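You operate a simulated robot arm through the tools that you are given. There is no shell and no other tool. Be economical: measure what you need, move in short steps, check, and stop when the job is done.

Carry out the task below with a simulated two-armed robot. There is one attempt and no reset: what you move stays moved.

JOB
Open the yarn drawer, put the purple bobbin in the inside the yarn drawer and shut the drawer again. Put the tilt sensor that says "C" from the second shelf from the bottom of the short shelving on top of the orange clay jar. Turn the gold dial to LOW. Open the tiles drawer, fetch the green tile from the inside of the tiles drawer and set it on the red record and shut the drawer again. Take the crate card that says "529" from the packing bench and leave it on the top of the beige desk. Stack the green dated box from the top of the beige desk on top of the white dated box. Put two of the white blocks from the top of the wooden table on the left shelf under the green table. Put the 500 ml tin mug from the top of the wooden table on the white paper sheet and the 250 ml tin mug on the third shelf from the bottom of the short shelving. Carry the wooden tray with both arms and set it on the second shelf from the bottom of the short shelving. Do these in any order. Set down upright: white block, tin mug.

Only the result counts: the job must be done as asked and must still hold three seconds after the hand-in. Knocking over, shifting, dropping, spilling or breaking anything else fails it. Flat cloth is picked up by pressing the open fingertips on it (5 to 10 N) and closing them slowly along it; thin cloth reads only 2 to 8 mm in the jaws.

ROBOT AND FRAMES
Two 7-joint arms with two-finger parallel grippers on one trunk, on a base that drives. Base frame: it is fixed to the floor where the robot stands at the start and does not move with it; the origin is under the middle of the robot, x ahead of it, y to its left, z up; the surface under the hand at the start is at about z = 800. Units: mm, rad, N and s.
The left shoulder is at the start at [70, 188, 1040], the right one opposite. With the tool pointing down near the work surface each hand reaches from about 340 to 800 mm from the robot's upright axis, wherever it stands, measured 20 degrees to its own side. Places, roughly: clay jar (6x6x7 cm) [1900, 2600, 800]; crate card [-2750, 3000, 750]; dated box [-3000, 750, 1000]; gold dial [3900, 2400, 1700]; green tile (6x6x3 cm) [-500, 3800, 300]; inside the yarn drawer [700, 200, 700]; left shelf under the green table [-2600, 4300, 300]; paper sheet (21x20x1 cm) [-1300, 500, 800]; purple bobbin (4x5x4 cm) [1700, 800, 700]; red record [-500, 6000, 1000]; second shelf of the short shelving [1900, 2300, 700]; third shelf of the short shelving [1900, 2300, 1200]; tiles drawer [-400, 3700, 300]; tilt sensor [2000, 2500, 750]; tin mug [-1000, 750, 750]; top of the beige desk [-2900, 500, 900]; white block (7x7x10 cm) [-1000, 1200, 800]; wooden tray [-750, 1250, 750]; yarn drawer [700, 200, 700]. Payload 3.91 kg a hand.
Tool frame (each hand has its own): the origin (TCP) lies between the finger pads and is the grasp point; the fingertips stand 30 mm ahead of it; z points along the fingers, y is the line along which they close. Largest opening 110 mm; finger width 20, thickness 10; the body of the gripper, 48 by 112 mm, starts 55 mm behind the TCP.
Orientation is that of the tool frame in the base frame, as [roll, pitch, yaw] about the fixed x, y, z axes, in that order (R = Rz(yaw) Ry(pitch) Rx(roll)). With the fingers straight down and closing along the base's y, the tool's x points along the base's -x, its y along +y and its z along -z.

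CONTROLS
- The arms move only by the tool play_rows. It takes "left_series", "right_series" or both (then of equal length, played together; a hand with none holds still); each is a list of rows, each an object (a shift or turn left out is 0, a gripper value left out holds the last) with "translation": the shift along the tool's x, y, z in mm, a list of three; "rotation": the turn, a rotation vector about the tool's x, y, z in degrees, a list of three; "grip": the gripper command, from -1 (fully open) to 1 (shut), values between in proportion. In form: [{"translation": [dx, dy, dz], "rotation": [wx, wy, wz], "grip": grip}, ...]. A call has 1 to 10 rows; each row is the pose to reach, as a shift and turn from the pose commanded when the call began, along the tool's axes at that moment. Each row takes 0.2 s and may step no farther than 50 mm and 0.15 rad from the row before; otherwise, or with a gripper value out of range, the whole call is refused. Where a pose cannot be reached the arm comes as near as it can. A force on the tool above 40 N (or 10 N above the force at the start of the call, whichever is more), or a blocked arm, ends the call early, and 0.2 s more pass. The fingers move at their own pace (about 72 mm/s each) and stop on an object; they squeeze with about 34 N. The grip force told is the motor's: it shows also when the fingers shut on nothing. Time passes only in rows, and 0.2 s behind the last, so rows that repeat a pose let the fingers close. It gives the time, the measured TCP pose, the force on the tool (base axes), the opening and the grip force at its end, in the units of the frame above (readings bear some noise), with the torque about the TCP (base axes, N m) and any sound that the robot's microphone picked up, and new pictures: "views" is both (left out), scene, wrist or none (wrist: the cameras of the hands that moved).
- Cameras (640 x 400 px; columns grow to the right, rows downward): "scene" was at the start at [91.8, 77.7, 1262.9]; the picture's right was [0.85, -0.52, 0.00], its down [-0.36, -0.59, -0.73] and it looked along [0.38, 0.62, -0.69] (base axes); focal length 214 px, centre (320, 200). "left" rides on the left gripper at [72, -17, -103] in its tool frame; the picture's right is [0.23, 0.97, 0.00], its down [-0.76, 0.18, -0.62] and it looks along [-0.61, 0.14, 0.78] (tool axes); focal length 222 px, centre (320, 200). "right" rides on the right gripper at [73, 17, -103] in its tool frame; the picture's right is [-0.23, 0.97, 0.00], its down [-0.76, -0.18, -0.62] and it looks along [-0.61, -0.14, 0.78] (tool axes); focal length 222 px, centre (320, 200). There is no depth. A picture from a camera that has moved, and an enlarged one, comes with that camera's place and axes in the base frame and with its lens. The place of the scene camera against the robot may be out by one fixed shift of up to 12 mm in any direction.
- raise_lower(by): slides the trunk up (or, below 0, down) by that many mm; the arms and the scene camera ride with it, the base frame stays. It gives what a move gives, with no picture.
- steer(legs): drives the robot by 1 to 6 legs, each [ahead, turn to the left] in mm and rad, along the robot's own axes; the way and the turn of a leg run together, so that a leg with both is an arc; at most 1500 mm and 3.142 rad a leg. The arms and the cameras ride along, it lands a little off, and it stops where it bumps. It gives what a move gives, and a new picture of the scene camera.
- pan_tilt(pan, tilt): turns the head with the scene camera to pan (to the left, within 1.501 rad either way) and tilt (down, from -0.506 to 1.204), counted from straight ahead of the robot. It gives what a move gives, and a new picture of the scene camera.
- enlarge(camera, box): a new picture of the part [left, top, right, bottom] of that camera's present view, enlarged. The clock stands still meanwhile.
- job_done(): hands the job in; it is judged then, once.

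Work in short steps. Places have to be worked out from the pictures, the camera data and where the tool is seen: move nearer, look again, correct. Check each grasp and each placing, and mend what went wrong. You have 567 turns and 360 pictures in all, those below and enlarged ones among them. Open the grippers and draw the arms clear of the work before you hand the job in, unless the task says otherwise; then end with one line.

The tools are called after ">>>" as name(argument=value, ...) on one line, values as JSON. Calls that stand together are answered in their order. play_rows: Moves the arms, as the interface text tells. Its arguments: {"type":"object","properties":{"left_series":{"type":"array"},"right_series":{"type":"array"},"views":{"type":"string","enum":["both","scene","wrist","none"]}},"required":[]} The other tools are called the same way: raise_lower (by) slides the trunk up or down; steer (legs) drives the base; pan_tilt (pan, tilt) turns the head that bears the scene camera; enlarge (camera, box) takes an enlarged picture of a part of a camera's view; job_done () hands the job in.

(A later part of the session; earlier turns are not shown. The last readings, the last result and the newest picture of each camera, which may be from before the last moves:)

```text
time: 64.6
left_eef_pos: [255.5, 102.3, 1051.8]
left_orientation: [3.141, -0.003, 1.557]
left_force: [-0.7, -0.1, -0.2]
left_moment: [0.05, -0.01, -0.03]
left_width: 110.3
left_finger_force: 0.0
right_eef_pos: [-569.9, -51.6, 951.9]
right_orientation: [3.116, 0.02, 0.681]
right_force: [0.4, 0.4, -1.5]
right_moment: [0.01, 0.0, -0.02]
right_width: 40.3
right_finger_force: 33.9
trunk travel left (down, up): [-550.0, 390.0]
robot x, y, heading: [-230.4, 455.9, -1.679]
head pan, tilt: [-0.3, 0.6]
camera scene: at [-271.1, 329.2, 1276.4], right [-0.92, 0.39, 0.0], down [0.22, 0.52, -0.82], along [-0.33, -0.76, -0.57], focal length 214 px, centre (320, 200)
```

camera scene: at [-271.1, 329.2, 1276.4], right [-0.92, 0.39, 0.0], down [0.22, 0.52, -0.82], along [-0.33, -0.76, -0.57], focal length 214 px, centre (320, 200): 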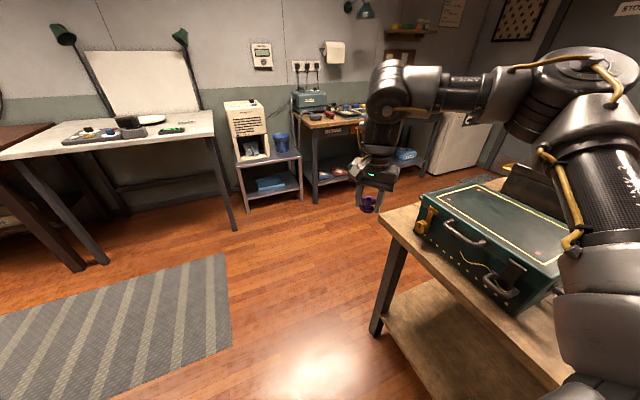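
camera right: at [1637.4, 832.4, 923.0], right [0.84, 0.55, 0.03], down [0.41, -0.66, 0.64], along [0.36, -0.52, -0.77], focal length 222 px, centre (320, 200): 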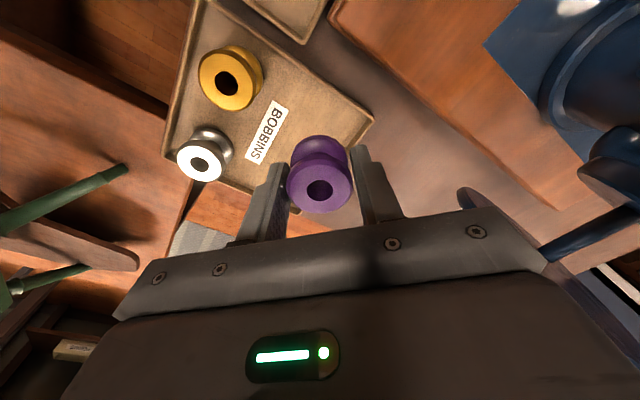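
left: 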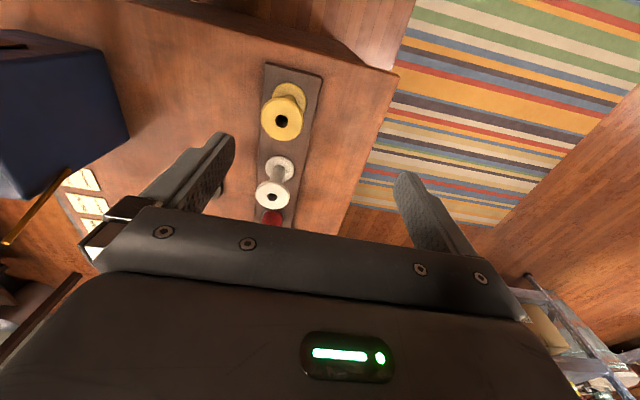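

Continue: veer left, go south into the aisle, turn east, then face the table (+y).

>>> steer(legs=[[0, 0.25], [1150, 0], [0, 1.43], [770, 0], [0, 1.5708]])

>>> pan_tilt(pan=0.05, tilt=0.7)

```text
time: 73.0
left_eef_pos: [533.8, -477.8, 1051.4]
left_orientation: [-3.141, -0.002, 2.481]
left_force: [1.1, -0.2, 0.4]
left_moment: [-0.03, -0.01, -0.01]
left_width: 109.8
left_finger_force: 0.0
right_eef_pos: [149.9, -1232.2, 952.4]
right_orientation: [-3.139, 0.024, 1.58]
right_force: [0.5, -0.5, -0.2]
right_moment: [-0.03, 0.0, 0.04]
right_width: 40.7
right_finger_force: 33.6
trunk travel left (down, up): [-550.0, 390.0]
robot x, y, heading: [-37.2, -651.7, -0.755]
head pan, tilt: [-0.3, 0.6]
stopped in leg 3: the force on the tool passed its limit at 121 N (the readings are from after the stop); the commanded pose is now the measured one
camera scene: at [39.9, -756.8, 1276.6], right [-0.87, -0.49, 0.0], down [-0.28, 0.49, -0.83], along [0.41, -0.72, -0.56], focal length 214 px, centre (320, 200)
```

scene: 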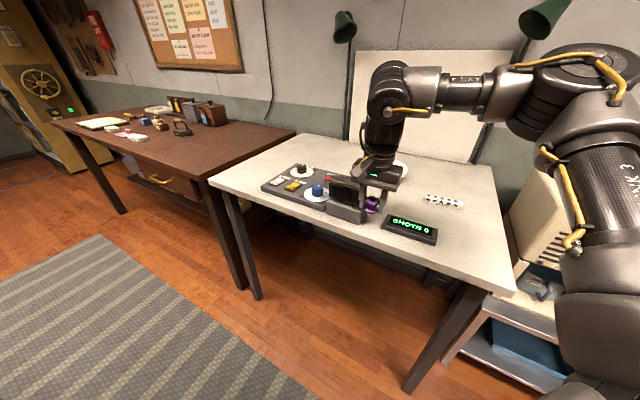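

```text
time: 73.8
left_eef_pos: [534.4, -479.2, 1051.9]
left_orientation: [-3.141, -0.003, 2.479]
left_force: [0.2, 0.6, -0.3]
left_moment: [0.03, -0.02, 0.02]
left_width: 110.0
left_finger_force: 0.0
right_eef_pos: [150.7, -1234.4, 950.3]
right_orientation: [-3.138, 0.023, 1.582]
right_force: [-1.7, -1.1, -0.9]
right_moment: [-0.01, -0.02, -0.03]
right_width: 40.3
right_finger_force: 34.2
trunk travel left (down, up): [-550.0, 390.0]
robot x, y, heading: [-37.4, -655.8, -0.751]
head pan, tilt: [0.051, 0.7]
camera scene: at [61.7, -737.3, 1267.8], right [-0.65, -0.76, 0.0], down [-0.49, 0.42, -0.77], along [0.58, -0.49, -0.64], focal length 214 px, centre (320, 200)
```

scene: 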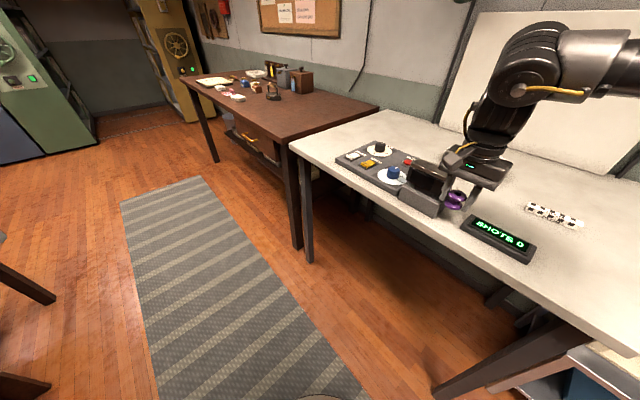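

My swing hit something on the white table (a black box). I look closely before moving.

>>> enlarge(camera="scene", box=[320, 100, 560, 250])

>>> enlarge(camera="right", box=[0, 0, 640, 400])

```text
2.67 times, centred on (440, 175) of scene
camera zoom: at [61.7, -737.3, 1267.8], right [-0.65, -0.76, 0.0], down [-0.49, 0.42, -0.77], along [0.58, -0.49, -0.64], focal length 572 px, centre (0, 267)
```

zoom: 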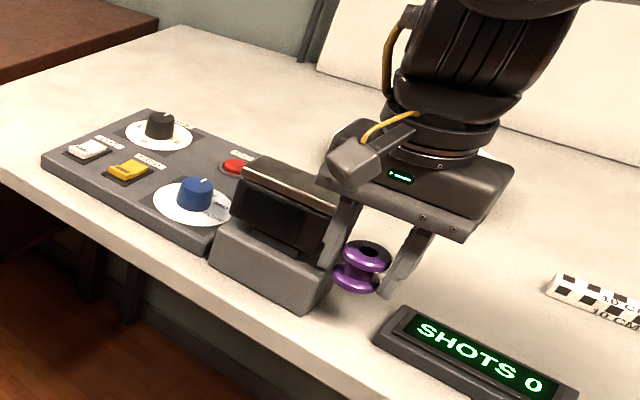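

```text
1.00 times, centred on (320, 200) of right (not enlarged: the box is as wide or as high as the picture)
camera zoom: at [166.9, -1158.7, 1051.7], right [0.98, -0.22, 0.0], down [-0.17, -0.75, 0.64], along [-0.14, -0.63, -0.77], focal length 222 px, centre (320, 200)
```

zoom: 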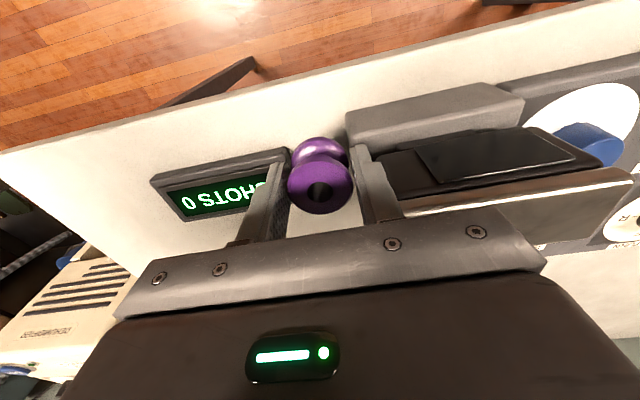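

The box seems a fixed fixture still aligned with its panel. I raise the right hand straight up clear of it, then pull it closer to the body.

>>> play_rows(right_series=[{"translation": [0, 0, -45]}, {"translation": [0, 0, -90]}, {"translation": [0, 0, -135]}, {"translation": [0, 0, -180]}], views="scene")

```text
time: 74.8
left_eef_pos: [534.7, -476.2, 1052.2]
left_orientation: [-3.139, -0.003, 2.482]
left_force: [0.5, 0.4, -0.7]
left_moment: [-0.01, 0.03, -0.02]
left_width: 109.8
left_finger_force: 0.1
right_eef_pos: [145.8, -1191.0, 1105.5]
right_orientation: [-3.139, 0.027, 1.579]
right_force: [0.1, 0.8, -0.7]
right_moment: [-0.02, 0.02, 0.01]
right_width: 40.3
right_finger_force: 34.2
right hand out of reach, approached as far as the arm can: row 2, 3, 4
trunk travel left (down, up): [-550.0, 390.0]
robot x, y, heading: [-37.6, -651.1, -0.751]
head pan, tilt: [0.051, 0.7]
camera scene: at [62.1, -734.9, 1267.9], right [-0.65, -0.76, 0.0], down [-0.49, 0.41, -0.77], along [0.58, -0.5, -0.64], focal length 214 px, centre (320, 200)
```

scene: 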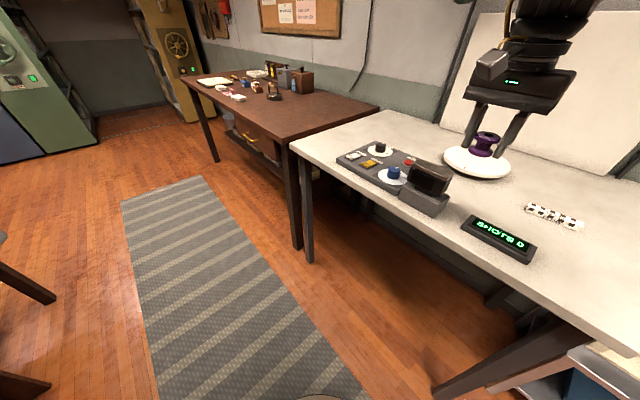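

Device still aligned with its panel. Continue: turn left to face +x, drive east, then turn to face the drawer.

>>> steer(legs=[[0, 0.751], [750, 0], [0, 1.5708]])

>>> pan_tilt(pan=0.0, tilt=0.75)

```text
time: 84.7
left_eef_pos: [186.8, -368.7, 1052.2]
left_orientation: [-3.142, -0.005, -1.476]
left_force: [0.2, 0.8, -0.2]
left_moment: [0.0, 0.04, 0.01]
left_width: 110.1
left_finger_force: 0.0
right_eef_pos: [973.2, -163.7, 1104.8]
right_orientation: [-3.141, 0.024, -2.381]
right_force: [0.0, 0.0, -0.7]
right_moment: [0.04, 0.0, -0.02]
right_width: 40.3
right_finger_force: 33.9
trunk travel left (down, up): [-550.0, 390.0]
robot x, y, heading: [708.7, -666.4, 1.574]
head pan, tilt: [0.051, 0.7]
camera scene: at [701.7, -523.9, 1267.8], right [1.0, 0.05, 0.0], down [0.03, -0.64, -0.76], along [-0.04, 0.76, -0.64], focal length 214 px, centre (320, 200)
```

scene: 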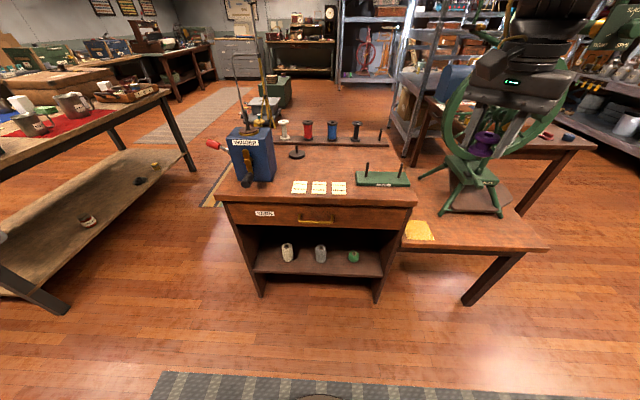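

```text
time: 85.4
left_eef_pos: [187.2, -367.9, 1051.7]
left_orientation: [-3.14, -0.005, -1.477]
left_force: [0.0, -0.4, -0.2]
left_moment: [-0.04, -0.01, 0.01]
left_width: 109.9
left_finger_force: 0.0
right_eef_pos: [974.1, -164.1, 1104.9]
right_orientation: [-3.141, 0.024, -2.381]
right_force: [0.3, 0.2, -1.0]
right_moment: [0.03, -0.02, -0.03]
right_width: 40.3
right_finger_force: 33.9
trunk travel left (down, up): [-550.0, 390.0]
robot x, y, heading: [706.4, -664.5, 1.571]
head pan, tilt: [0.0, 0.75]
camera scene: at [706.0, -525.8, 1263.6], right [1.0, 0.0, 0.0], down [0.0, -0.68, -0.73], along [0.0, 0.73, -0.68], focal length 214 px, centre (320, 200)
```

scene: 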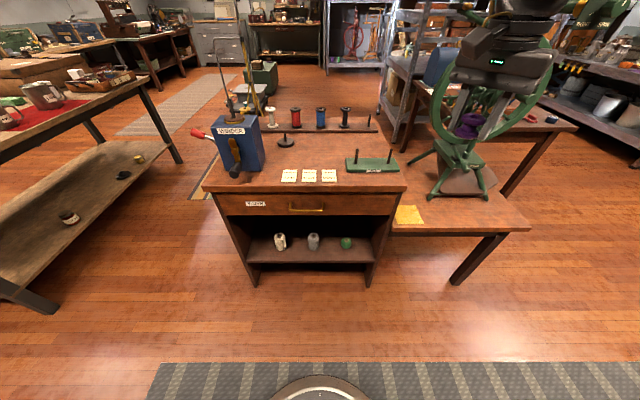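

Facing the drawer labelled YARN. I zoom on the handle.

>>> enlarge(camera="scene", box=[200, 150, 420, 288])

```text
2.90 times, centred on (310, 219) of scene
camera zoom: at [706.0, -525.8, 1263.6], right [1.0, 0.0, 0.0], down [0.0, -0.68, -0.73], along [0.0, 0.73, -0.68], focal length 622 px, centre (349, 145)
```

zoom: 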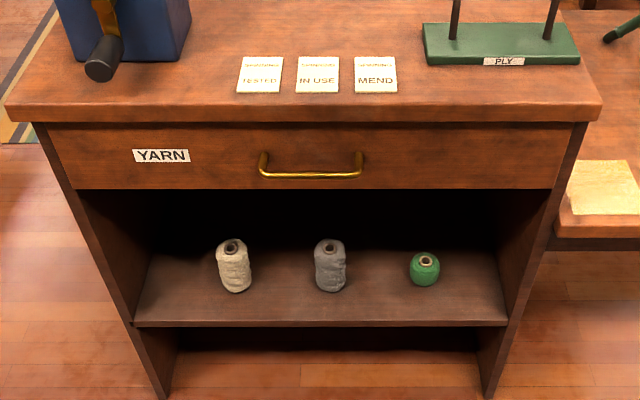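

Handle bar estimated at (658, 18, 707), 128 mm long along x. It must be gripped with the tool horizontal and closing vertically; first I bring the left hand in front while pitching the tool forward.

>>> play_rows(left_series=[{"translation": [-8, -40, 25], "rotation": [0, -8.4, 0]}, {"translation": [-16, -80, 50], "rotation": [0, -16.8, 0]}, {"translation": [-24, -120, 75], "rotation": [0, -25.2, 0]}, {"translation": [-32, -160, 100], "rotation": [0, -33.6, 0]}, {"translation": [-40, -200, 125], "rotation": [0, -42, 0]}, {"translation": [-48, -240, 150], "rotation": [0, -50.4, 0]}, {"translation": [-56, -280, 175], "rotation": [0, -58.8, 0]}, {"translation": [-64, -320, 200], "rotation": [0, -67.2, 0]}, {"translation": [-72, -360, 225], "rotation": [0, -75.6, 0]}, {"translation": [-80, -400, 250], "rotation": [0, -84, 0]}], views="scene")

```text
time: 87.6
left_eef_pos: [452.3, -148.2, 896.6]
left_orientation: [-3.063, 1.348, -1.432]
left_force: [0.4, -0.6, 0.5]
left_moment: [0.0, 0.02, -0.03]
left_width: 110.2
left_finger_force: 0.1
left hand out of reach, approached as far as the arm can: row 3, 4, 5, 6, 7, 8, 9, 10
right_eef_pos: [972.2, -162.4, 1106.1]
right_orientation: [-3.141, 0.027, -2.38]
right_force: [-0.5, -0.4, -0.8]
right_moment: [-0.01, -0.01, 0.02]
right_width: 40.2
right_finger_force: 33.7
trunk travel left (down, up): [-550.0, 390.0]
robot x, y, heading: [705.2, -663.7, 1.57]
head pan, tilt: [0.0, 0.75]
camera scene: at [704.3, -525.7, 1263.5], right [1.0, 0.0, 0.0], down [0.0, -0.68, -0.73], along [0.0, 0.73, -0.68], focal length 214 px, centre (320, 200)
```

scene: 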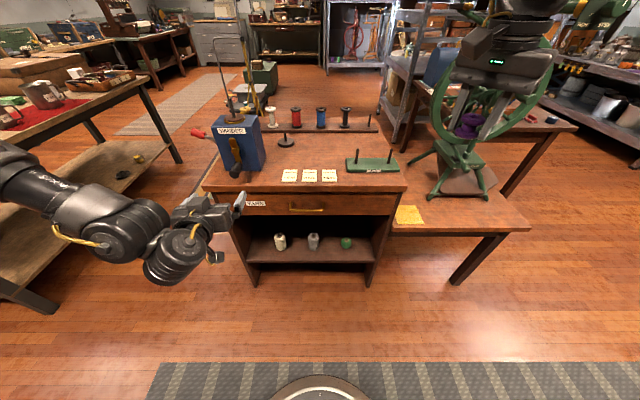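

Now roll the tool about its axis so it closes vertically.

>>> play_rows(left_series=[{"rotation": [0, 0, 8.5]}, {"rotation": [0, 0, 17]}, {"rotation": [0, 0, 25.5]}, {"rotation": [0, 0, 34]}, {"rotation": [0, 0, 42.5]}, {"rotation": [0, 0, 51]}, {"rotation": [0, 0, 59.5]}, {"rotation": [0, 0, 68]}, {"rotation": [0, 0, 76.5]}, {"rotation": [0, 0, 85]}], views="wrist")

```text
time: 89.8
left_eef_pos: [450.6, -142.5, 890.6]
left_orientation: [1.795, 0.1, -3.061]
left_force: [-0.5, -0.2, 0.5]
left_moment: [-0.01, -0.02, -0.02]
left_width: 109.9
left_finger_force: 0.0
right_eef_pos: [974.4, -164.1, 1105.5]
right_orientation: [-3.139, 0.024, -2.38]
right_force: [-0.5, 0.2, -1.9]
right_moment: [-0.02, 0.02, 0.0]
right_width: 40.4
right_finger_force: 33.9
trunk travel left (down, up): [-550.0, 390.0]
robot x, y, heading: [704.5, -666.4, 1.572]
head pan, tilt: [0.0, 0.75]
camera left: at [385.3, -252.1, 891.2], right [-0.34, 0.19, 0.92], down [0.77, -0.51, 0.39], along [0.54, 0.84, 0.02], focal length 222 px, centre (320, 200)
```

left: 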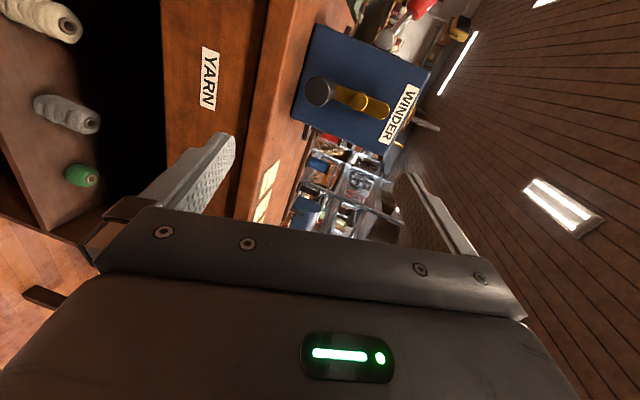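

Rolled fine. Move to in front of the handle: target (658, −60, 707) and level the roll.

>>> play_rows(left_series=[{"translation": [-28, -27, 16], "rotation": [0, -0.5, 1]}, {"translation": [-56, -53, 32], "rotation": [0, -1, 2]}, {"translation": [-84, -80, 48], "rotation": [0, -1.5, 3]}, {"translation": [-112, -106, 63], "rotation": [0, -2, 4]}, {"translation": [-140, -133, 79], "rotation": [0, -2.5, 5]}, {"translation": [-168, -160, 95], "rotation": [0, -3, 6]}, {"translation": [-193, -185, 110], "rotation": [0, -3.2, 6.6]}, {"translation": [-193, -185, 110], "rotation": [0, -3.2, 6.6]}], views="both")

```text
time: 91.6
left_eef_pos: [478.4, -84.8, 890.0]
left_orientation: [1.794, 0.003, -3.141]
left_force: [0.1, 0.9, 0.6]
left_moment: [0.02, 0.05, 0.0]
left_width: 110.1
left_finger_force: 0.2
left hand out of reach, approached as far as the arm can: row 1, 2, 3, 4, 5, 6, 7, 8
right_eef_pos: [974.8, -163.5, 1104.8]
right_orientation: [-3.141, 0.025, -2.381]
right_force: [0.7, -0.4, 0.1]
right_moment: [-0.01, 0.01, 0.02]
right_width: 40.6
right_finger_force: 34.3
trunk travel left (down, up): [-550.0, 390.0]
robot x, y, heading: [705.9, -663.2, 1.57]
head pan, tilt: [0.0, 0.75]
camera scene: at [706.3, -525.8, 1263.6], right [1.0, 0.0, 0.0], down [0.0, -0.68, -0.73], along [0.0, 0.73, -0.68], focal length 214 px, centre (320, 200)
camera left: at [406.2, -188.8, 897.1], right [-0.23, 0.22, 0.95], down [0.76, -0.57, 0.31], along [0.61, 0.79, -0.03], focal length 222 px, centre (320, 200)
```

scene: 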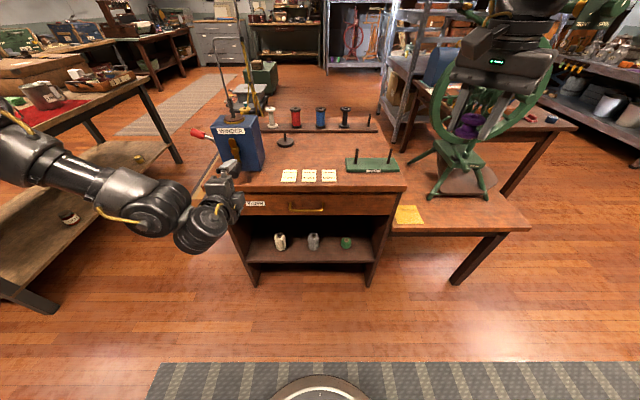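
left: 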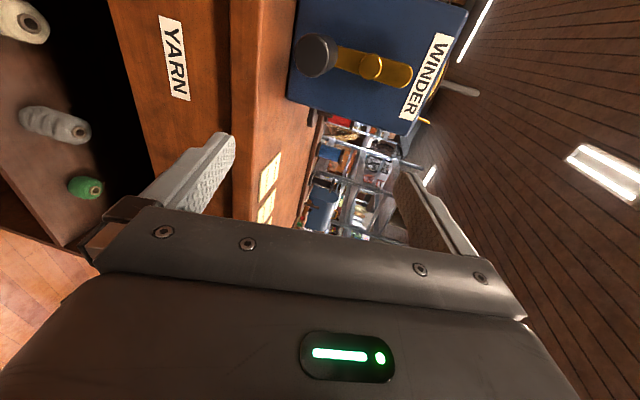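

The left hand can't come inward; it works about 230 mm left of the robot axis. So I shift the robot: pull the right hand back, lower the trunk 183 mm, and shift the base 180 mm in +x.

>>> play_rows(right_series=[{"translation": [26, -27, 0]}, {"translation": [52, -54, 0]}, {"translation": [78, -81, 0]}, {"translation": [103, -108, 0]}], views="none")

>>> steer(legs=[[-60, 0], [0, -1.57], [180, 0], [0, 1.57]])

>>> raise_lower(by=-183)

```text
time: 92.6
left_eef_pos: [480.0, -85.9, 891.3]
left_orientation: [1.792, 0.001, 3.141]
left_force: [0.2, 0.0, 0.7]
left_moment: [0.0, 0.01, -0.01]
left_width: 110.2
left_finger_force: 0.1
right_eef_pos: [973.1, -316.3, 1103.9]
right_orientation: [-3.141, 0.024, -2.383]
right_force: [-0.4, 0.2, 0.4]
right_moment: [0.02, 0.0, -0.02]
right_width: 40.3
right_finger_force: 33.9
trunk travel left (down, up): [-550.0, 390.0]
robot x, y, heading: [710.2, -666.5, 1.568]
head pan, tilt: [0.0, 0.75]
```

```text
time: 102.1
left_eef_pos: [676.0, -135.4, 890.6]
left_orientation: [1.793, 0.002, 3.113]
left_force: [0.9, 0.2, 0.6]
left_moment: [0.0, 0.0, -0.05]
left_width: 110.1
left_finger_force: 0.1
right_eef_pos: [1163.0, -380.6, 1104.3]
right_orientation: [-3.14, 0.026, -2.412]
right_force: [1.0, -0.2, -0.2]
right_moment: [0.0, -0.01, 0.0]
right_width: 40.4
right_finger_force: 34.4
trunk travel left (down, up): [-550.0, 390.0]
robot x, y, heading: [884.1, -720.6, 1.539]
head pan, tilt: [0.0, 0.75]
camera scene: at [889.4, -583.0, 1263.6], right [1.0, -0.03, 0.0], down [-0.02, -0.68, -0.73], along [0.02, 0.73, -0.68], focal length 214 px, centre (320, 200)
```

scene: 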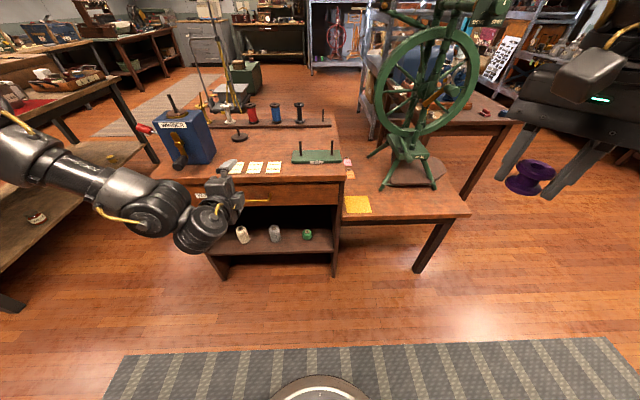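

```text
time: 104.2
left_eef_pos: [675.1, -135.3, 706.9]
left_orientation: [1.795, 0.002, 3.112]
left_force: [-0.1, -0.3, -0.5]
left_moment: [0.0, 0.02, 0.0]
left_width: 109.9
left_finger_force: 0.1
right_eef_pos: [1161.9, -380.9, 921.3]
right_orientation: [-3.14, 0.025, -2.411]
right_force: [0.5, -0.1, -0.1]
right_moment: [0.02, 0.0, -0.01]
right_width: 40.4
right_finger_force: 33.8
trunk travel left (down, up): [-367.0, 573.0]
robot x, y, heading: [884.0, -723.0, 1.539]
head pan, tilt: [0.0, 0.75]
```

Left hand now at (675, −135, 707). Check wrist view.

>>> enlarge(camera="left", box=[0, 0, 640, 400])

>>> enlarge(camera="scene", box=[120, 140, 360, 290])

```text
1.00 times, centred on (320, 200) of left (not enlarged: the box is as wide or as high as the picture)
camera zoom: at [600.0, -237.3, 714.1], right [-0.22, 0.22, 0.95], down [0.74, -0.59, 0.31], along [0.63, 0.78, -0.03], focal length 222 px, centre (320, 200)
```

zoom: 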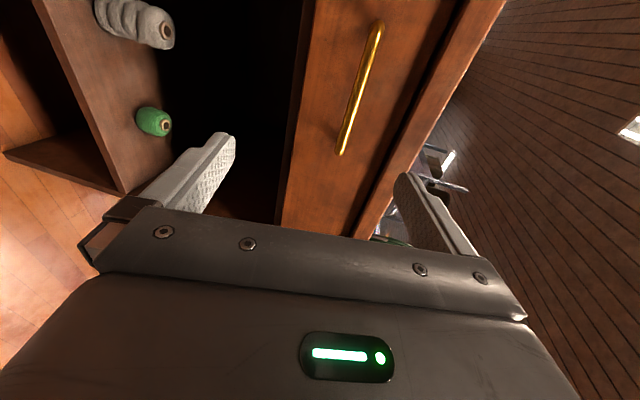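

```text
2.67 times, centred on (240, 215) of scene
camera zoom: at [889.5, -583.3, 1080.6], right [1.0, -0.03, 0.0], down [-0.02, -0.68, -0.73], along [0.02, 0.73, -0.68], focal length 572 px, centre (533, 160)
```

zoom: 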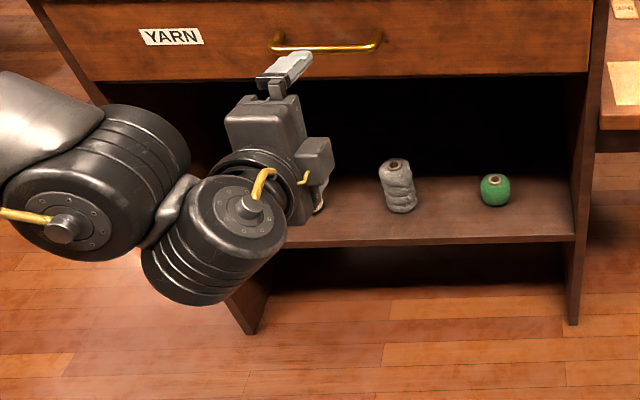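

Both views agree: bar at (655, 18, 711). Approach so the TCP is ~10 mm short of the bar.

>>> play_rows(left_series=[{"translation": [7, 18, 45], "grip": -0.3}, {"translation": [14, 36, 90]}, {"translation": [14, 36, 120]}, {"translation": [14, 36, 138]}], views="both")

```text
time: 105.2
left_eef_pos: [649.3, -4.9, 725.4]
left_orientation: [1.793, 0.001, 3.111]
left_force: [0.4, -0.4, -0.3]
left_moment: [-0.01, 0.01, 0.01]
left_width: 71.5
left_finger_force: 0.1
left hand out of reach, approached as far as the arm can: row 3, 4
right_eef_pos: [1162.8, -379.0, 921.4]
right_orientation: [-3.14, 0.023, -2.413]
right_force: [0.2, -0.1, 0.3]
right_moment: [0.01, -0.01, 0.01]
right_width: 40.4
right_finger_force: 34.1
trunk travel left (down, up): [-367.0, 573.0]
robot x, y, heading: [885.4, -722.4, 1.54]
head pan, tilt: [0.0, 0.75]
camera scene: at [889.5, -583.0, 1080.6], right [1.0, -0.03, 0.0], down [-0.02, -0.68, -0.73], along [0.02, 0.73, -0.68], focal length 214 px, centre (320, 200)
camera left: at [573.2, -106.1, 733.7], right [-0.22, 0.22, 0.95], down [0.74, -0.59, 0.31], along [0.63, 0.77, -0.03], focal length 222 px, centre (320, 200)
```

scene: 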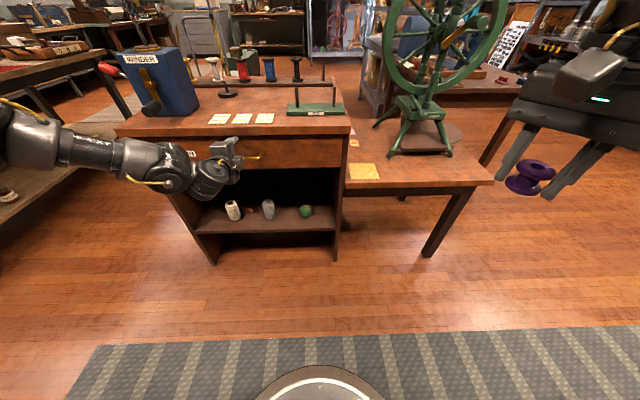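
left: 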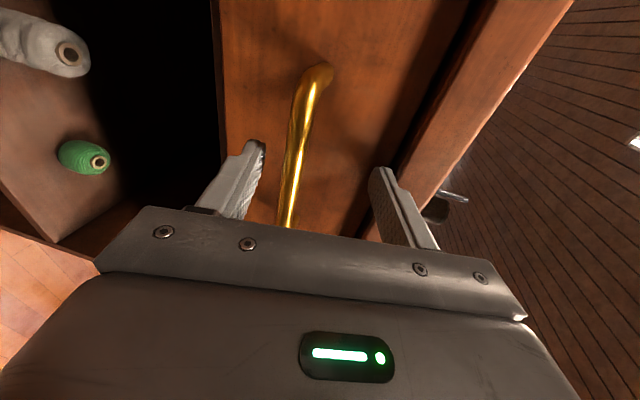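

The bar is between the fingers but barely; drive the base 20 mm forward.

>>> steer(legs=[[20, 0]])

>>> enlarge(camera="left", box=[160, 20, 480, 220])

```text
time: 105.9
left_eef_pos: [648.9, -2.0, 726.9]
left_orientation: [1.798, 0.007, 3.107]
left_force: [-1.3, -22.9, 4.1]
left_moment: [1.04, -0.05, 0.21]
left_width: 71.1
left_finger_force: 0.1
right_eef_pos: [1162.1, -374.4, 922.9]
right_orientation: [3.141, 0.025, -2.41]
right_force: [0.4, 0.5, 1.1]
right_moment: [0.0, 0.02, 0.01]
right_width: 40.3
right_finger_force: 34.1
trunk travel left (down, up): [-367.0, 573.0]
robot x, y, heading: [882.7, -717.9, 1.543]
head pan, tilt: [0.0, 0.75]
stopped in leg 1: the force on the tool passed its limit at 61 N (the readings are from after the stop); the commanded pose is now the measured one
camera scene: at [889.1, -578.9, 1081.0], right [1.0, -0.03, 0.0], down [-0.02, -0.68, -0.73], along [0.02, 0.73, -0.68], focal length 214 px, centre (320, 200)
```

scene: 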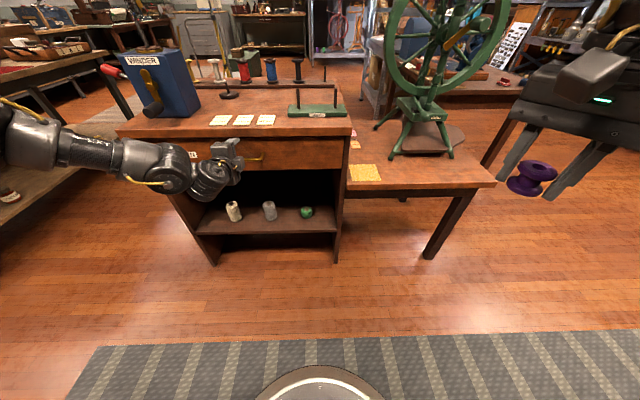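

```text
2.00 times, centred on (320, 120) of left
camera zoom: at [572.7, -104.7, 735.3], right [-0.22, 0.23, 0.95], down [0.74, -0.59, 0.32], along [0.64, 0.77, -0.03], focal length 444 px, centre (320, 360)
```

zoom: 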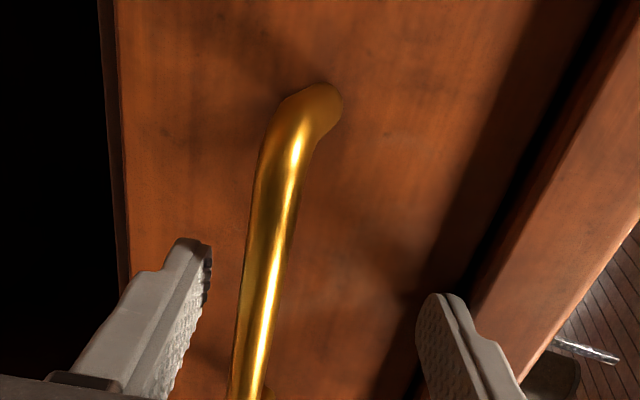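

Tips touch the drawer front, so the bar is between the pads, though nearer the lower finger. Shift 14 mm down, back off 4 mm, then close.

>>> play_rows(left_series=[{"translation": [0, -2, -5]}, {"translation": [0, -14, -6]}, {"translation": [0, -14, -6], "grip": 0.5}, {"translation": [0, -14, -6], "grip": 1}, {"translation": [0, -14, -6]}, {"translation": [0, -14, -6]}], views="wrist")

```text
time: 107.3
left_eef_pos: [646.2, -9.7, 710.7]
left_orientation: [1.81, 0.003, 3.103]
left_force: [5.0, -13.3, -23.2]
left_moment: [-0.29, -0.49, 0.34]
left_width: 11.7
left_finger_force: 45.4
left hand out of reach, approached as far as the arm can: row 2, 3, 4, 5, 6
right_eef_pos: [1161.5, -370.8, 921.5]
right_orientation: [-3.138, 0.026, -2.41]
right_force: [-0.6, 0.3, 0.3]
right_moment: [-0.01, -0.02, 0.01]
right_width: 40.3
right_finger_force: 34.1
trunk travel left (down, up): [-367.0, 573.0]
robot x, y, heading: [889.1, -715.7, 1.542]
head pan, tilt: [0.0, 0.75]
camera left: at [570.0, -111.6, 719.4], right [-0.22, 0.24, 0.95], down [0.74, -0.59, 0.32], along [0.64, 0.77, -0.05], focal length 222 px, centre (320, 200)
```

left: 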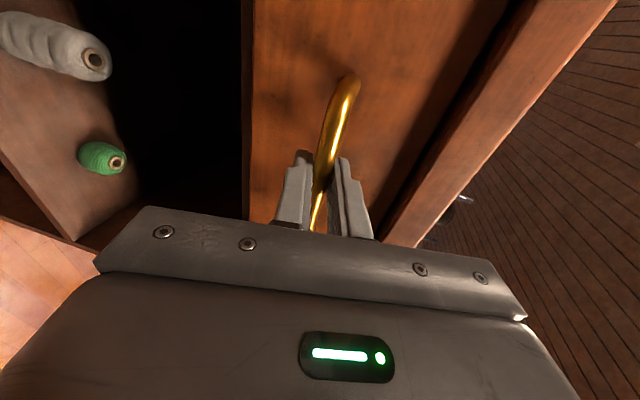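

Gripped (11.7 mm, 45 N). Pull the drawer open by driving the base back.

>>> steer(legs=[[-220, 0]])

```text
time: 108.7
left_eef_pos: [646.7, -151.0, 711.4]
left_orientation: [1.813, 0.005, 3.094]
left_force: [1.8, -1.6, -12.4]
left_moment: [-0.24, -0.35, -0.88]
left_width: 11.9
left_finger_force: 45.0
right_eef_pos: [1157.8, -512.4, 920.9]
right_orientation: [-3.14, 0.024, -2.412]
right_force: [-0.3, -0.3, -0.8]
right_moment: [0.0, 0.0, -0.01]
right_width: 40.4
right_finger_force: 34.3
trunk travel left (down, up): [-367.0, 573.0]
robot x, y, heading: [878.8, -856.5, 1.539]
head pan, tilt: [0.0, 0.75]
stopped in leg 1: the force on the tool passed its limit at 42 N (the readings are from after the stop); the commanded pose is now the measured one
camera scene: at [885.0, -715.7, 1080.7], right [1.0, -0.03, 0.0], down [-0.02, -0.68, -0.73], along [0.02, 0.73, -0.68], focal length 214 px, centre (320, 200)
```

scene: 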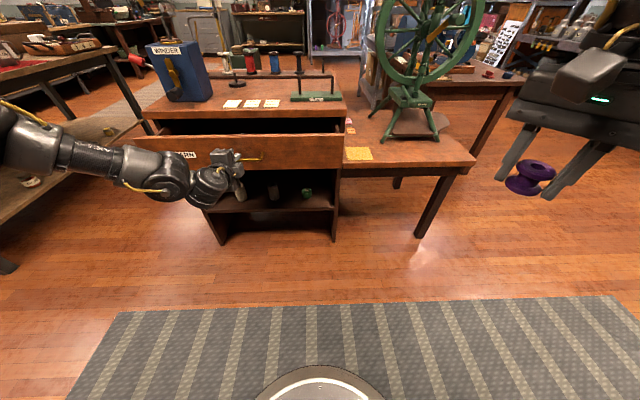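

Opened 141 mm; pull some more.

>>> steer(legs=[[-80, 0]])

```text
time: 109.8
left_eef_pos: [646.6, -230.4, 710.3]
left_orientation: [1.812, 0.008, 3.093]
left_force: [20.1, -0.3, -24.3]
left_moment: [-0.26, -0.64, -0.2]
left_width: 11.7
left_finger_force: 44.9
right_eef_pos: [1157.3, -592.1, 920.3]
right_orientation: [-3.139, 0.021, -2.414]
right_force: [-0.2, -0.1, 0.2]
right_moment: [0.02, -0.01, 0.0]
right_width: 40.2
right_finger_force: 33.8
trunk travel left (down, up): [-367.0, 573.0]
robot x, y, heading: [880.0, -936.5, 1.533]
head pan, tilt: [0.0, 0.75]
camera scene: at [884.3, -794.8, 1080.0], right [1.0, -0.03, 0.0], down [-0.02, -0.68, -0.73], along [0.02, 0.73, -0.68], focal length 214 px, centre (320, 200)
```

scene: 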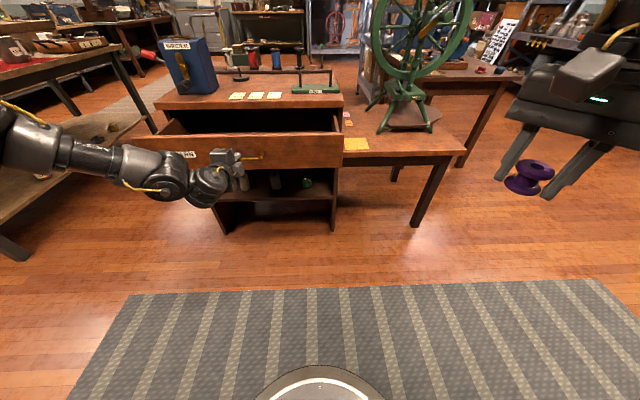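

Open 220 mm: enough. Release and withdraw the left hand.

>>> play_rows(left_series=[{"translation": [0, 0, 0], "grip": -0.4}, {"translation": [0, 0, 0], "grip": -0.4}, {"translation": [0, 10, -40]}, {"translation": [0, 20, -80]}, {"translation": [0, 30, -120]}], views="none")

>>> raise_lower(by=183)

>>> pan_tilt(pan=0.25, tilt=0.6)

```text
time: 111.0
left_eef_pos: [640.5, -343.1, 772.0]
left_orientation: [1.806, 0.002, 3.092]
left_force: [0.2, 0.1, 1.0]
left_moment: [-0.03, 0.01, 0.03]
left_width: 77.4
left_finger_force: 0.0
right_eef_pos: [1159.1, -596.6, 920.4]
right_orientation: [-3.14, 0.023, -2.415]
right_force: [1.2, 1.2, -0.3]
right_moment: [0.02, 0.08, 0.0]
right_width: 40.3
right_finger_force: 34.1
trunk travel left (down, up): [-367.0, 573.0]
robot x, y, heading: [879.7, -937.4, 1.533]
head pan, tilt: [0.0, 0.75]
```

```text
time: 113.0
left_eef_pos: [639.5, -342.4, 953.4]
left_orientation: [1.81, 0.007, 3.094]
left_force: [-0.1, -0.5, 0.8]
left_moment: [0.01, 0.02, -0.01]
left_width: 77.0
left_finger_force: 0.1
right_eef_pos: [1154.9, -594.6, 1104.7]
right_orientation: [-3.139, 0.025, -2.414]
right_force: [-0.2, 0.1, -0.6]
right_moment: [-0.03, 0.01, -0.01]
right_width: 40.4
right_finger_force: 34.2
trunk travel left (down, up): [-550.0, 390.0]
robot x, y, heading: [879.3, -942.7, 1.536]
head pan, tilt: [0.0, 0.75]
```

```text
time: 113.8
left_eef_pos: [639.4, -342.6, 952.9]
left_orientation: [1.81, 0.005, 3.092]
left_force: [-0.6, 0.4, -0.1]
left_moment: [0.0, -0.01, -0.01]
left_width: 76.9
left_finger_force: 0.1
right_eef_pos: [1157.6, -594.7, 1104.4]
right_orientation: [-3.141, 0.024, -2.413]
right_force: [-0.2, 0.1, -1.2]
right_moment: [0.0, 0.0, 0.01]
right_width: 40.6
right_finger_force: 34.1
trunk travel left (down, up): [-550.0, 390.0]
robot x, y, heading: [878.5, -935.2, 1.537]
head pan, tilt: [0.25, 0.6]
camera scene: at [861.7, -793.9, 1276.4], right [0.98, 0.21, 0.0], down [0.12, -0.55, -0.82], along [-0.18, 0.81, -0.57], focal length 214 px, centre (320, 200)
```

scene: 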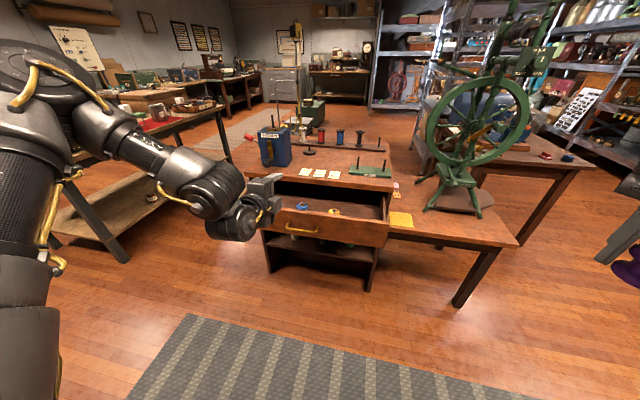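

Drawer contains a blue and a yellow thing; a free spot is around (850, −100). I pull the left hand back and reposition the base to (640, −700).

>>> play_rows(left_series=[{"translation": [0, 0, -45]}, {"translation": [0, 0, -90]}, {"translation": [0, 0, -135]}, {"translation": [0, 0, -180]}], views="none")

>>> steer(legs=[[230, 0], [0, 1.6], [240, 0], [0, -1.57]])

>>> pan_tilt(pan=-0.25, tilt=0.75)

```text
time: 114.8
left_eef_pos: [637.6, -393.5, 963.7]
left_orientation: [1.812, 0.005, 3.092]
left_force: [0.1, -0.2, 0.0]
left_moment: [0.02, 0.02, 0.01]
left_width: 77.0
left_finger_force: 0.1
left hand out of reach, approached as far as the arm can: row 1, 2, 3, 4
right_eef_pos: [1156.1, -594.5, 1104.2]
right_orientation: [-3.139, 0.024, -2.414]
right_force: [0.1, 0.0, -0.4]
right_moment: [0.0, -0.01, 0.01]
right_width: 40.3
right_finger_force: 34.0
trunk travel left (down, up): [-550.0, 390.0]
robot x, y, heading: [878.9, -934.6, 1.538]
head pan, tilt: [0.25, 0.6]
```

```text
time: 125.5
left_eef_pos: [387.1, -167.1, 963.2]
left_orientation: [1.81, 0.008, 3.125]
left_force: [0.1, -0.8, -0.1]
left_moment: [-0.01, 0.0, 0.02]
left_width: 76.9
left_finger_force: 0.0
right_eef_pos: [911.4, -351.4, 1103.9]
right_orientation: [-3.14, 0.027, -2.381]
right_force: [0.1, 0.7, -0.1]
right_moment: [-0.01, -0.01, -0.02]
right_width: 40.6
right_finger_force: 33.6
trunk travel left (down, up): [-550.0, 390.0]
robot x, y, heading: [646.2, -701.6, 1.574]
head pan, tilt: [0.25, 0.6]
camera scene: at [624.0, -560.1, 1276.4], right [0.97, 0.25, 0.0], down [0.14, -0.55, -0.82], along [-0.2, 0.8, -0.57], focal length 214 px, centre (320, 200)
```

scene: 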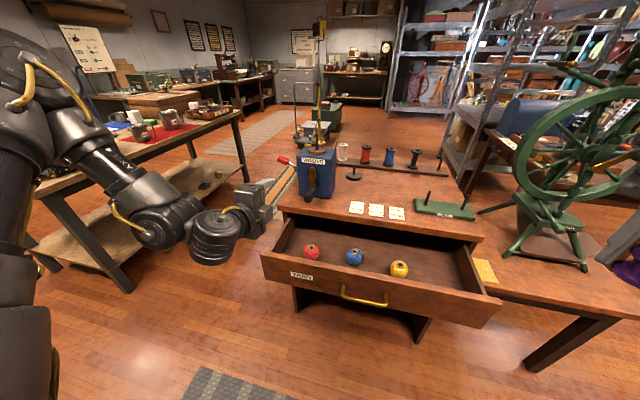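

```text
time: 126.5
left_eef_pos: [387.5, -166.7, 963.3]
left_orientation: [1.809, 0.006, 3.126]
left_force: [-0.5, -0.3, 0.4]
left_moment: [0.03, -0.02, -0.03]
left_width: 76.9
left_finger_force: 0.1
right_eef_pos: [912.3, -351.3, 1104.5]
right_orientation: [-3.14, 0.025, -2.379]
right_force: [0.0, -0.5, 0.2]
right_moment: [0.0, -0.02, -0.03]
right_width: 40.4
right_finger_force: 33.8
trunk travel left (down, up): [-550.0, 390.0]
robot x, y, heading: [645.3, -701.7, 1.568]
head pan, tilt: [-0.25, 0.75]
camera scene: at [666.1, -565.5, 1263.6], right [0.97, -0.25, 0.0], down [-0.17, -0.66, -0.73], along [0.18, 0.71, -0.68], focal length 214 px, centre (320, 200)
```

scene: 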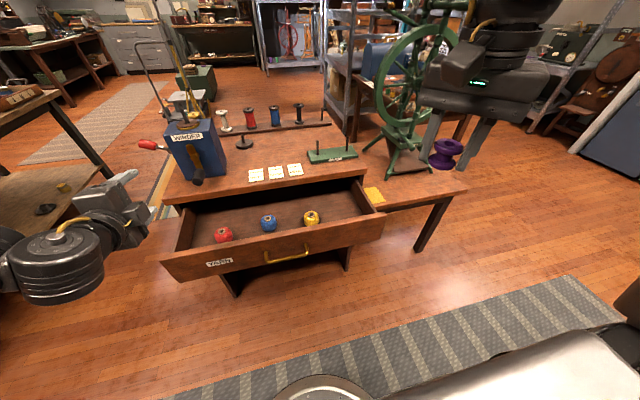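

Lower toward a free spot at (850, −100) right of the yellow ball: first over it.

>>> play_rows(right_series=[{"translation": [-18, 32, 21]}, {"translation": [-37, 64, 43]}, {"translation": [-55, 96, 64]}, {"translation": [-73, 129, 86]}, {"translation": [-91, 161, 107]}, {"translation": [-110, 193, 129]}, {"translation": [-128, 225, 150]}, {"translation": [-128, 225, 190]}, {"translation": [-128, 225, 230]}, {"translation": [-128, 225, 270]}], views="both")

```text
time: 128.7
left_eef_pos: [387.1, -164.9, 962.1]
left_orientation: [1.81, 0.007, 3.126]
left_force: [0.3, 0.0, -0.1]
left_moment: [0.04, -0.03, -0.04]
left_width: 77.1
left_finger_force: 0.0
right_eef_pos: [856.6, -94.7, 832.9]
right_orientation: [-3.138, 0.023, -2.381]
right_force: [1.0, 0.6, -0.9]
right_moment: [0.02, 0.0, -0.04]
right_width: 40.4
right_finger_force: 33.8
trunk travel left (down, up): [-550.0, 390.0]
robot x, y, heading: [647.0, -704.0, 1.572]
head pan, tilt: [-0.25, 0.75]
camera scene: at [667.0, -564.5, 1263.5], right [0.97, -0.25, 0.0], down [-0.17, -0.66, -0.73], along [0.18, 0.71, -0.68], focal length 214 px, centre (320, 200)
camera right: at [790.1, -133.1, 934.5], right [-0.51, 0.86, 0.0], down [0.66, 0.39, 0.64], along [0.55, 0.33, -0.77], focal length 222 px, centre (320, 200)
```

scene: 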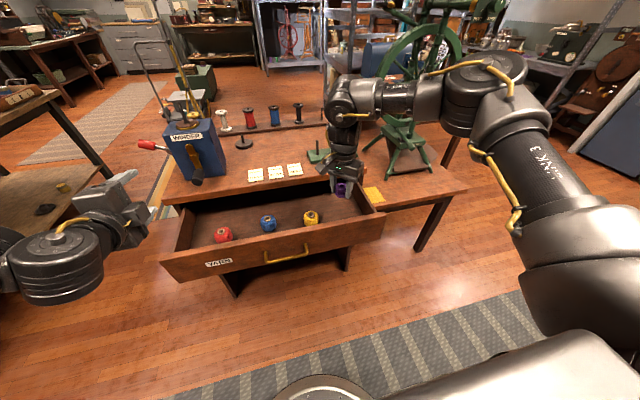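
right: 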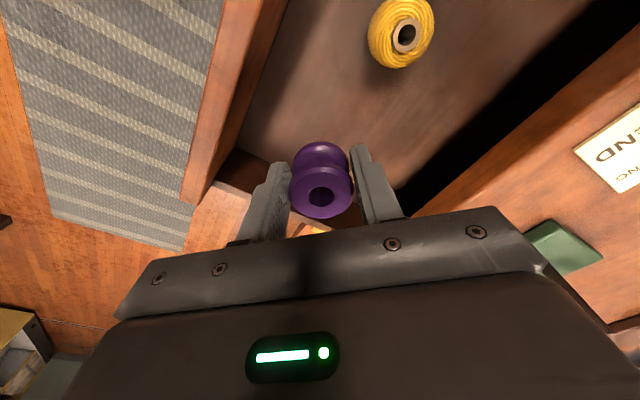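

Over free drawer floor. Descend slowly until contact.

>>> play_rows(right_series=[{"translation": [0, 0, 30]}, {"translation": [0, 0, 60]}, {"translation": [0, 0, 85]}, {"translation": [0, 0, 100]}, {"translation": [0, 0, 110]}, {"translation": [0, 0, 118]}, {"translation": [0, 0, 126]}, {"translation": [0, 0, 134]}, {"translation": [0, 0, 142]}, {"translation": [0, 0, 150]}], views="wrist")

```text
time: 130.8
left_eef_pos: [387.2, -167.4, 963.7]
left_orientation: [1.809, 0.006, 3.126]
left_force: [-0.2, 1.2, 0.1]
left_moment: [0.0, 0.02, 0.01]
left_width: 77.2
left_finger_force: 0.1
right_eef_pos: [855.4, -96.0, 687.4]
right_orientation: [-3.139, 0.023, -2.379]
right_force: [0.1, 0.3, -0.5]
right_moment: [-0.05, 0.02, -0.04]
right_width: 40.5
right_finger_force: 34.1
trunk travel left (down, up): [-550.0, 390.0]
robot x, y, heading: [649.8, -703.9, 1.572]
head pan, tilt: [-0.25, 0.75]
camera right: at [790.0, -134.1, 787.9], right [-0.51, 0.86, 0.0], down [0.66, 0.39, 0.64], along [0.55, 0.33, -0.77], focal length 222 px, centre (320, 200)
```

right: 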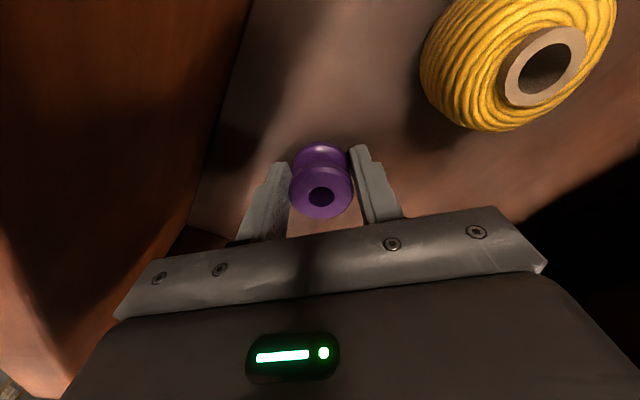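

No contact yet; continue down in small steps.

>>> play_rows(right_series=[{"translation": [0, 0, 6]}, {"translation": [0, 0, 12]}, {"translation": [0, 0, 18]}, {"translation": [0, 0, 24]}, {"translation": [0, 0, 30]}, {"translation": [0, 0, 36]}], views="wrist")

```text
time: 131.4
left_eef_pos: [387.1, -167.2, 963.0]
left_orientation: [1.809, 0.009, 3.126]
left_force: [0.1, -0.3, 0.0]
left_moment: [-0.01, 0.02, 0.0]
left_width: 77.2
left_finger_force: 0.0
right_eef_pos: [856.5, -91.2, 686.0]
right_orientation: [3.132, 0.035, -2.383]
right_force: [0.7, 0.3, 26.0]
right_moment: [-0.54, -0.25, 0.2]
right_width: 40.4
right_finger_force: 34.3
trunk travel left (down, up): [-550.0, 390.0]
robot x, y, heading: [645.3, -704.5, 1.569]
head pan, tilt: [-0.25, 0.75]
stopped in row 2 (right hand): the force on the tool passed its limit at 48 N (the readings are from after the stop); the commanded pose is now the measured one
camera right: at [790.2, -130.6, 786.0], right [-0.5, 0.86, 0.02], down [0.66, 0.38, 0.65], along [0.55, 0.34, -0.76], focal length 222 px, centre (320, 200)
```

right: 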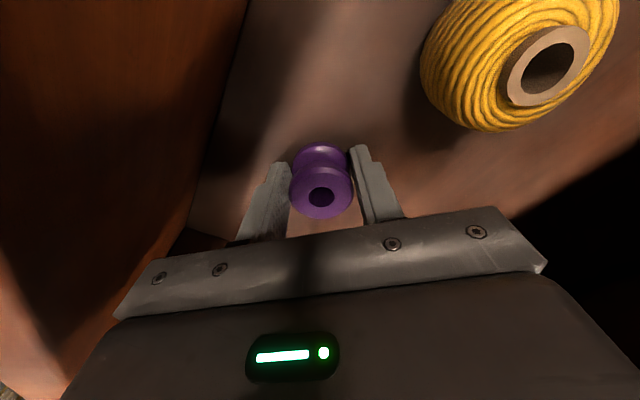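

Contact with the floor at TCP z≈686. Release and rise.

>>> play_rows(right_series=[{"translation": [0, 0, -2], "grip": 0}, {"translation": [0, 0, -2], "grip": 0}, {"translation": [0, 0, -20]}, {"translation": [0, 0, -60]}, {"translation": [0, 0, -105]}, {"translation": [0, 0, -150]}, {"translation": [0, 0, -195]}, {"translation": [0, 0, -240]}], views="wrist")

```text
time: 133.2
left_eef_pos: [386.3, -167.4, 963.3]
left_orientation: [1.806, 0.01, 3.125]
left_force: [1.4, -0.7, 0.5]
left_moment: [0.0, 0.02, 0.0]
left_width: 77.1
left_finger_force: 0.1
right_eef_pos: [851.6, -98.9, 920.9]
right_orientation: [3.137, 0.031, -2.382]
right_force: [-0.5, -1.2, 0.0]
right_moment: [0.01, 0.01, -0.01]
right_width: 55.0
right_finger_force: 0.0
trunk travel left (down, up): [-550.0, 390.0]
robot x, y, heading: [644.6, -702.5, 1.568]
head pan, tilt: [-0.25, 0.75]
camera right: at [784.7, -137.5, 1022.3], right [-0.51, 0.86, 0.01], down [0.66, 0.38, 0.65], along [0.55, 0.33, -0.76], focal length 222 px, centre (320, 200)
```

right: 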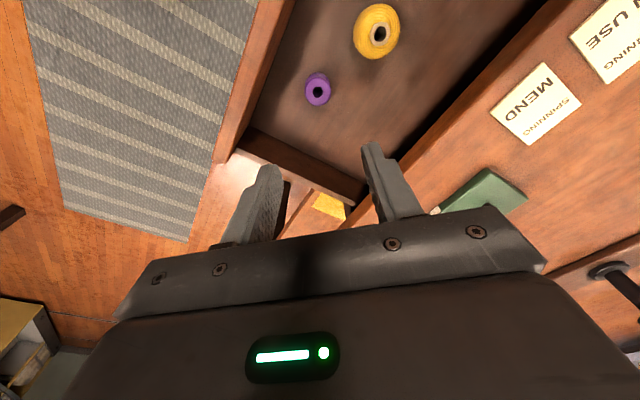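

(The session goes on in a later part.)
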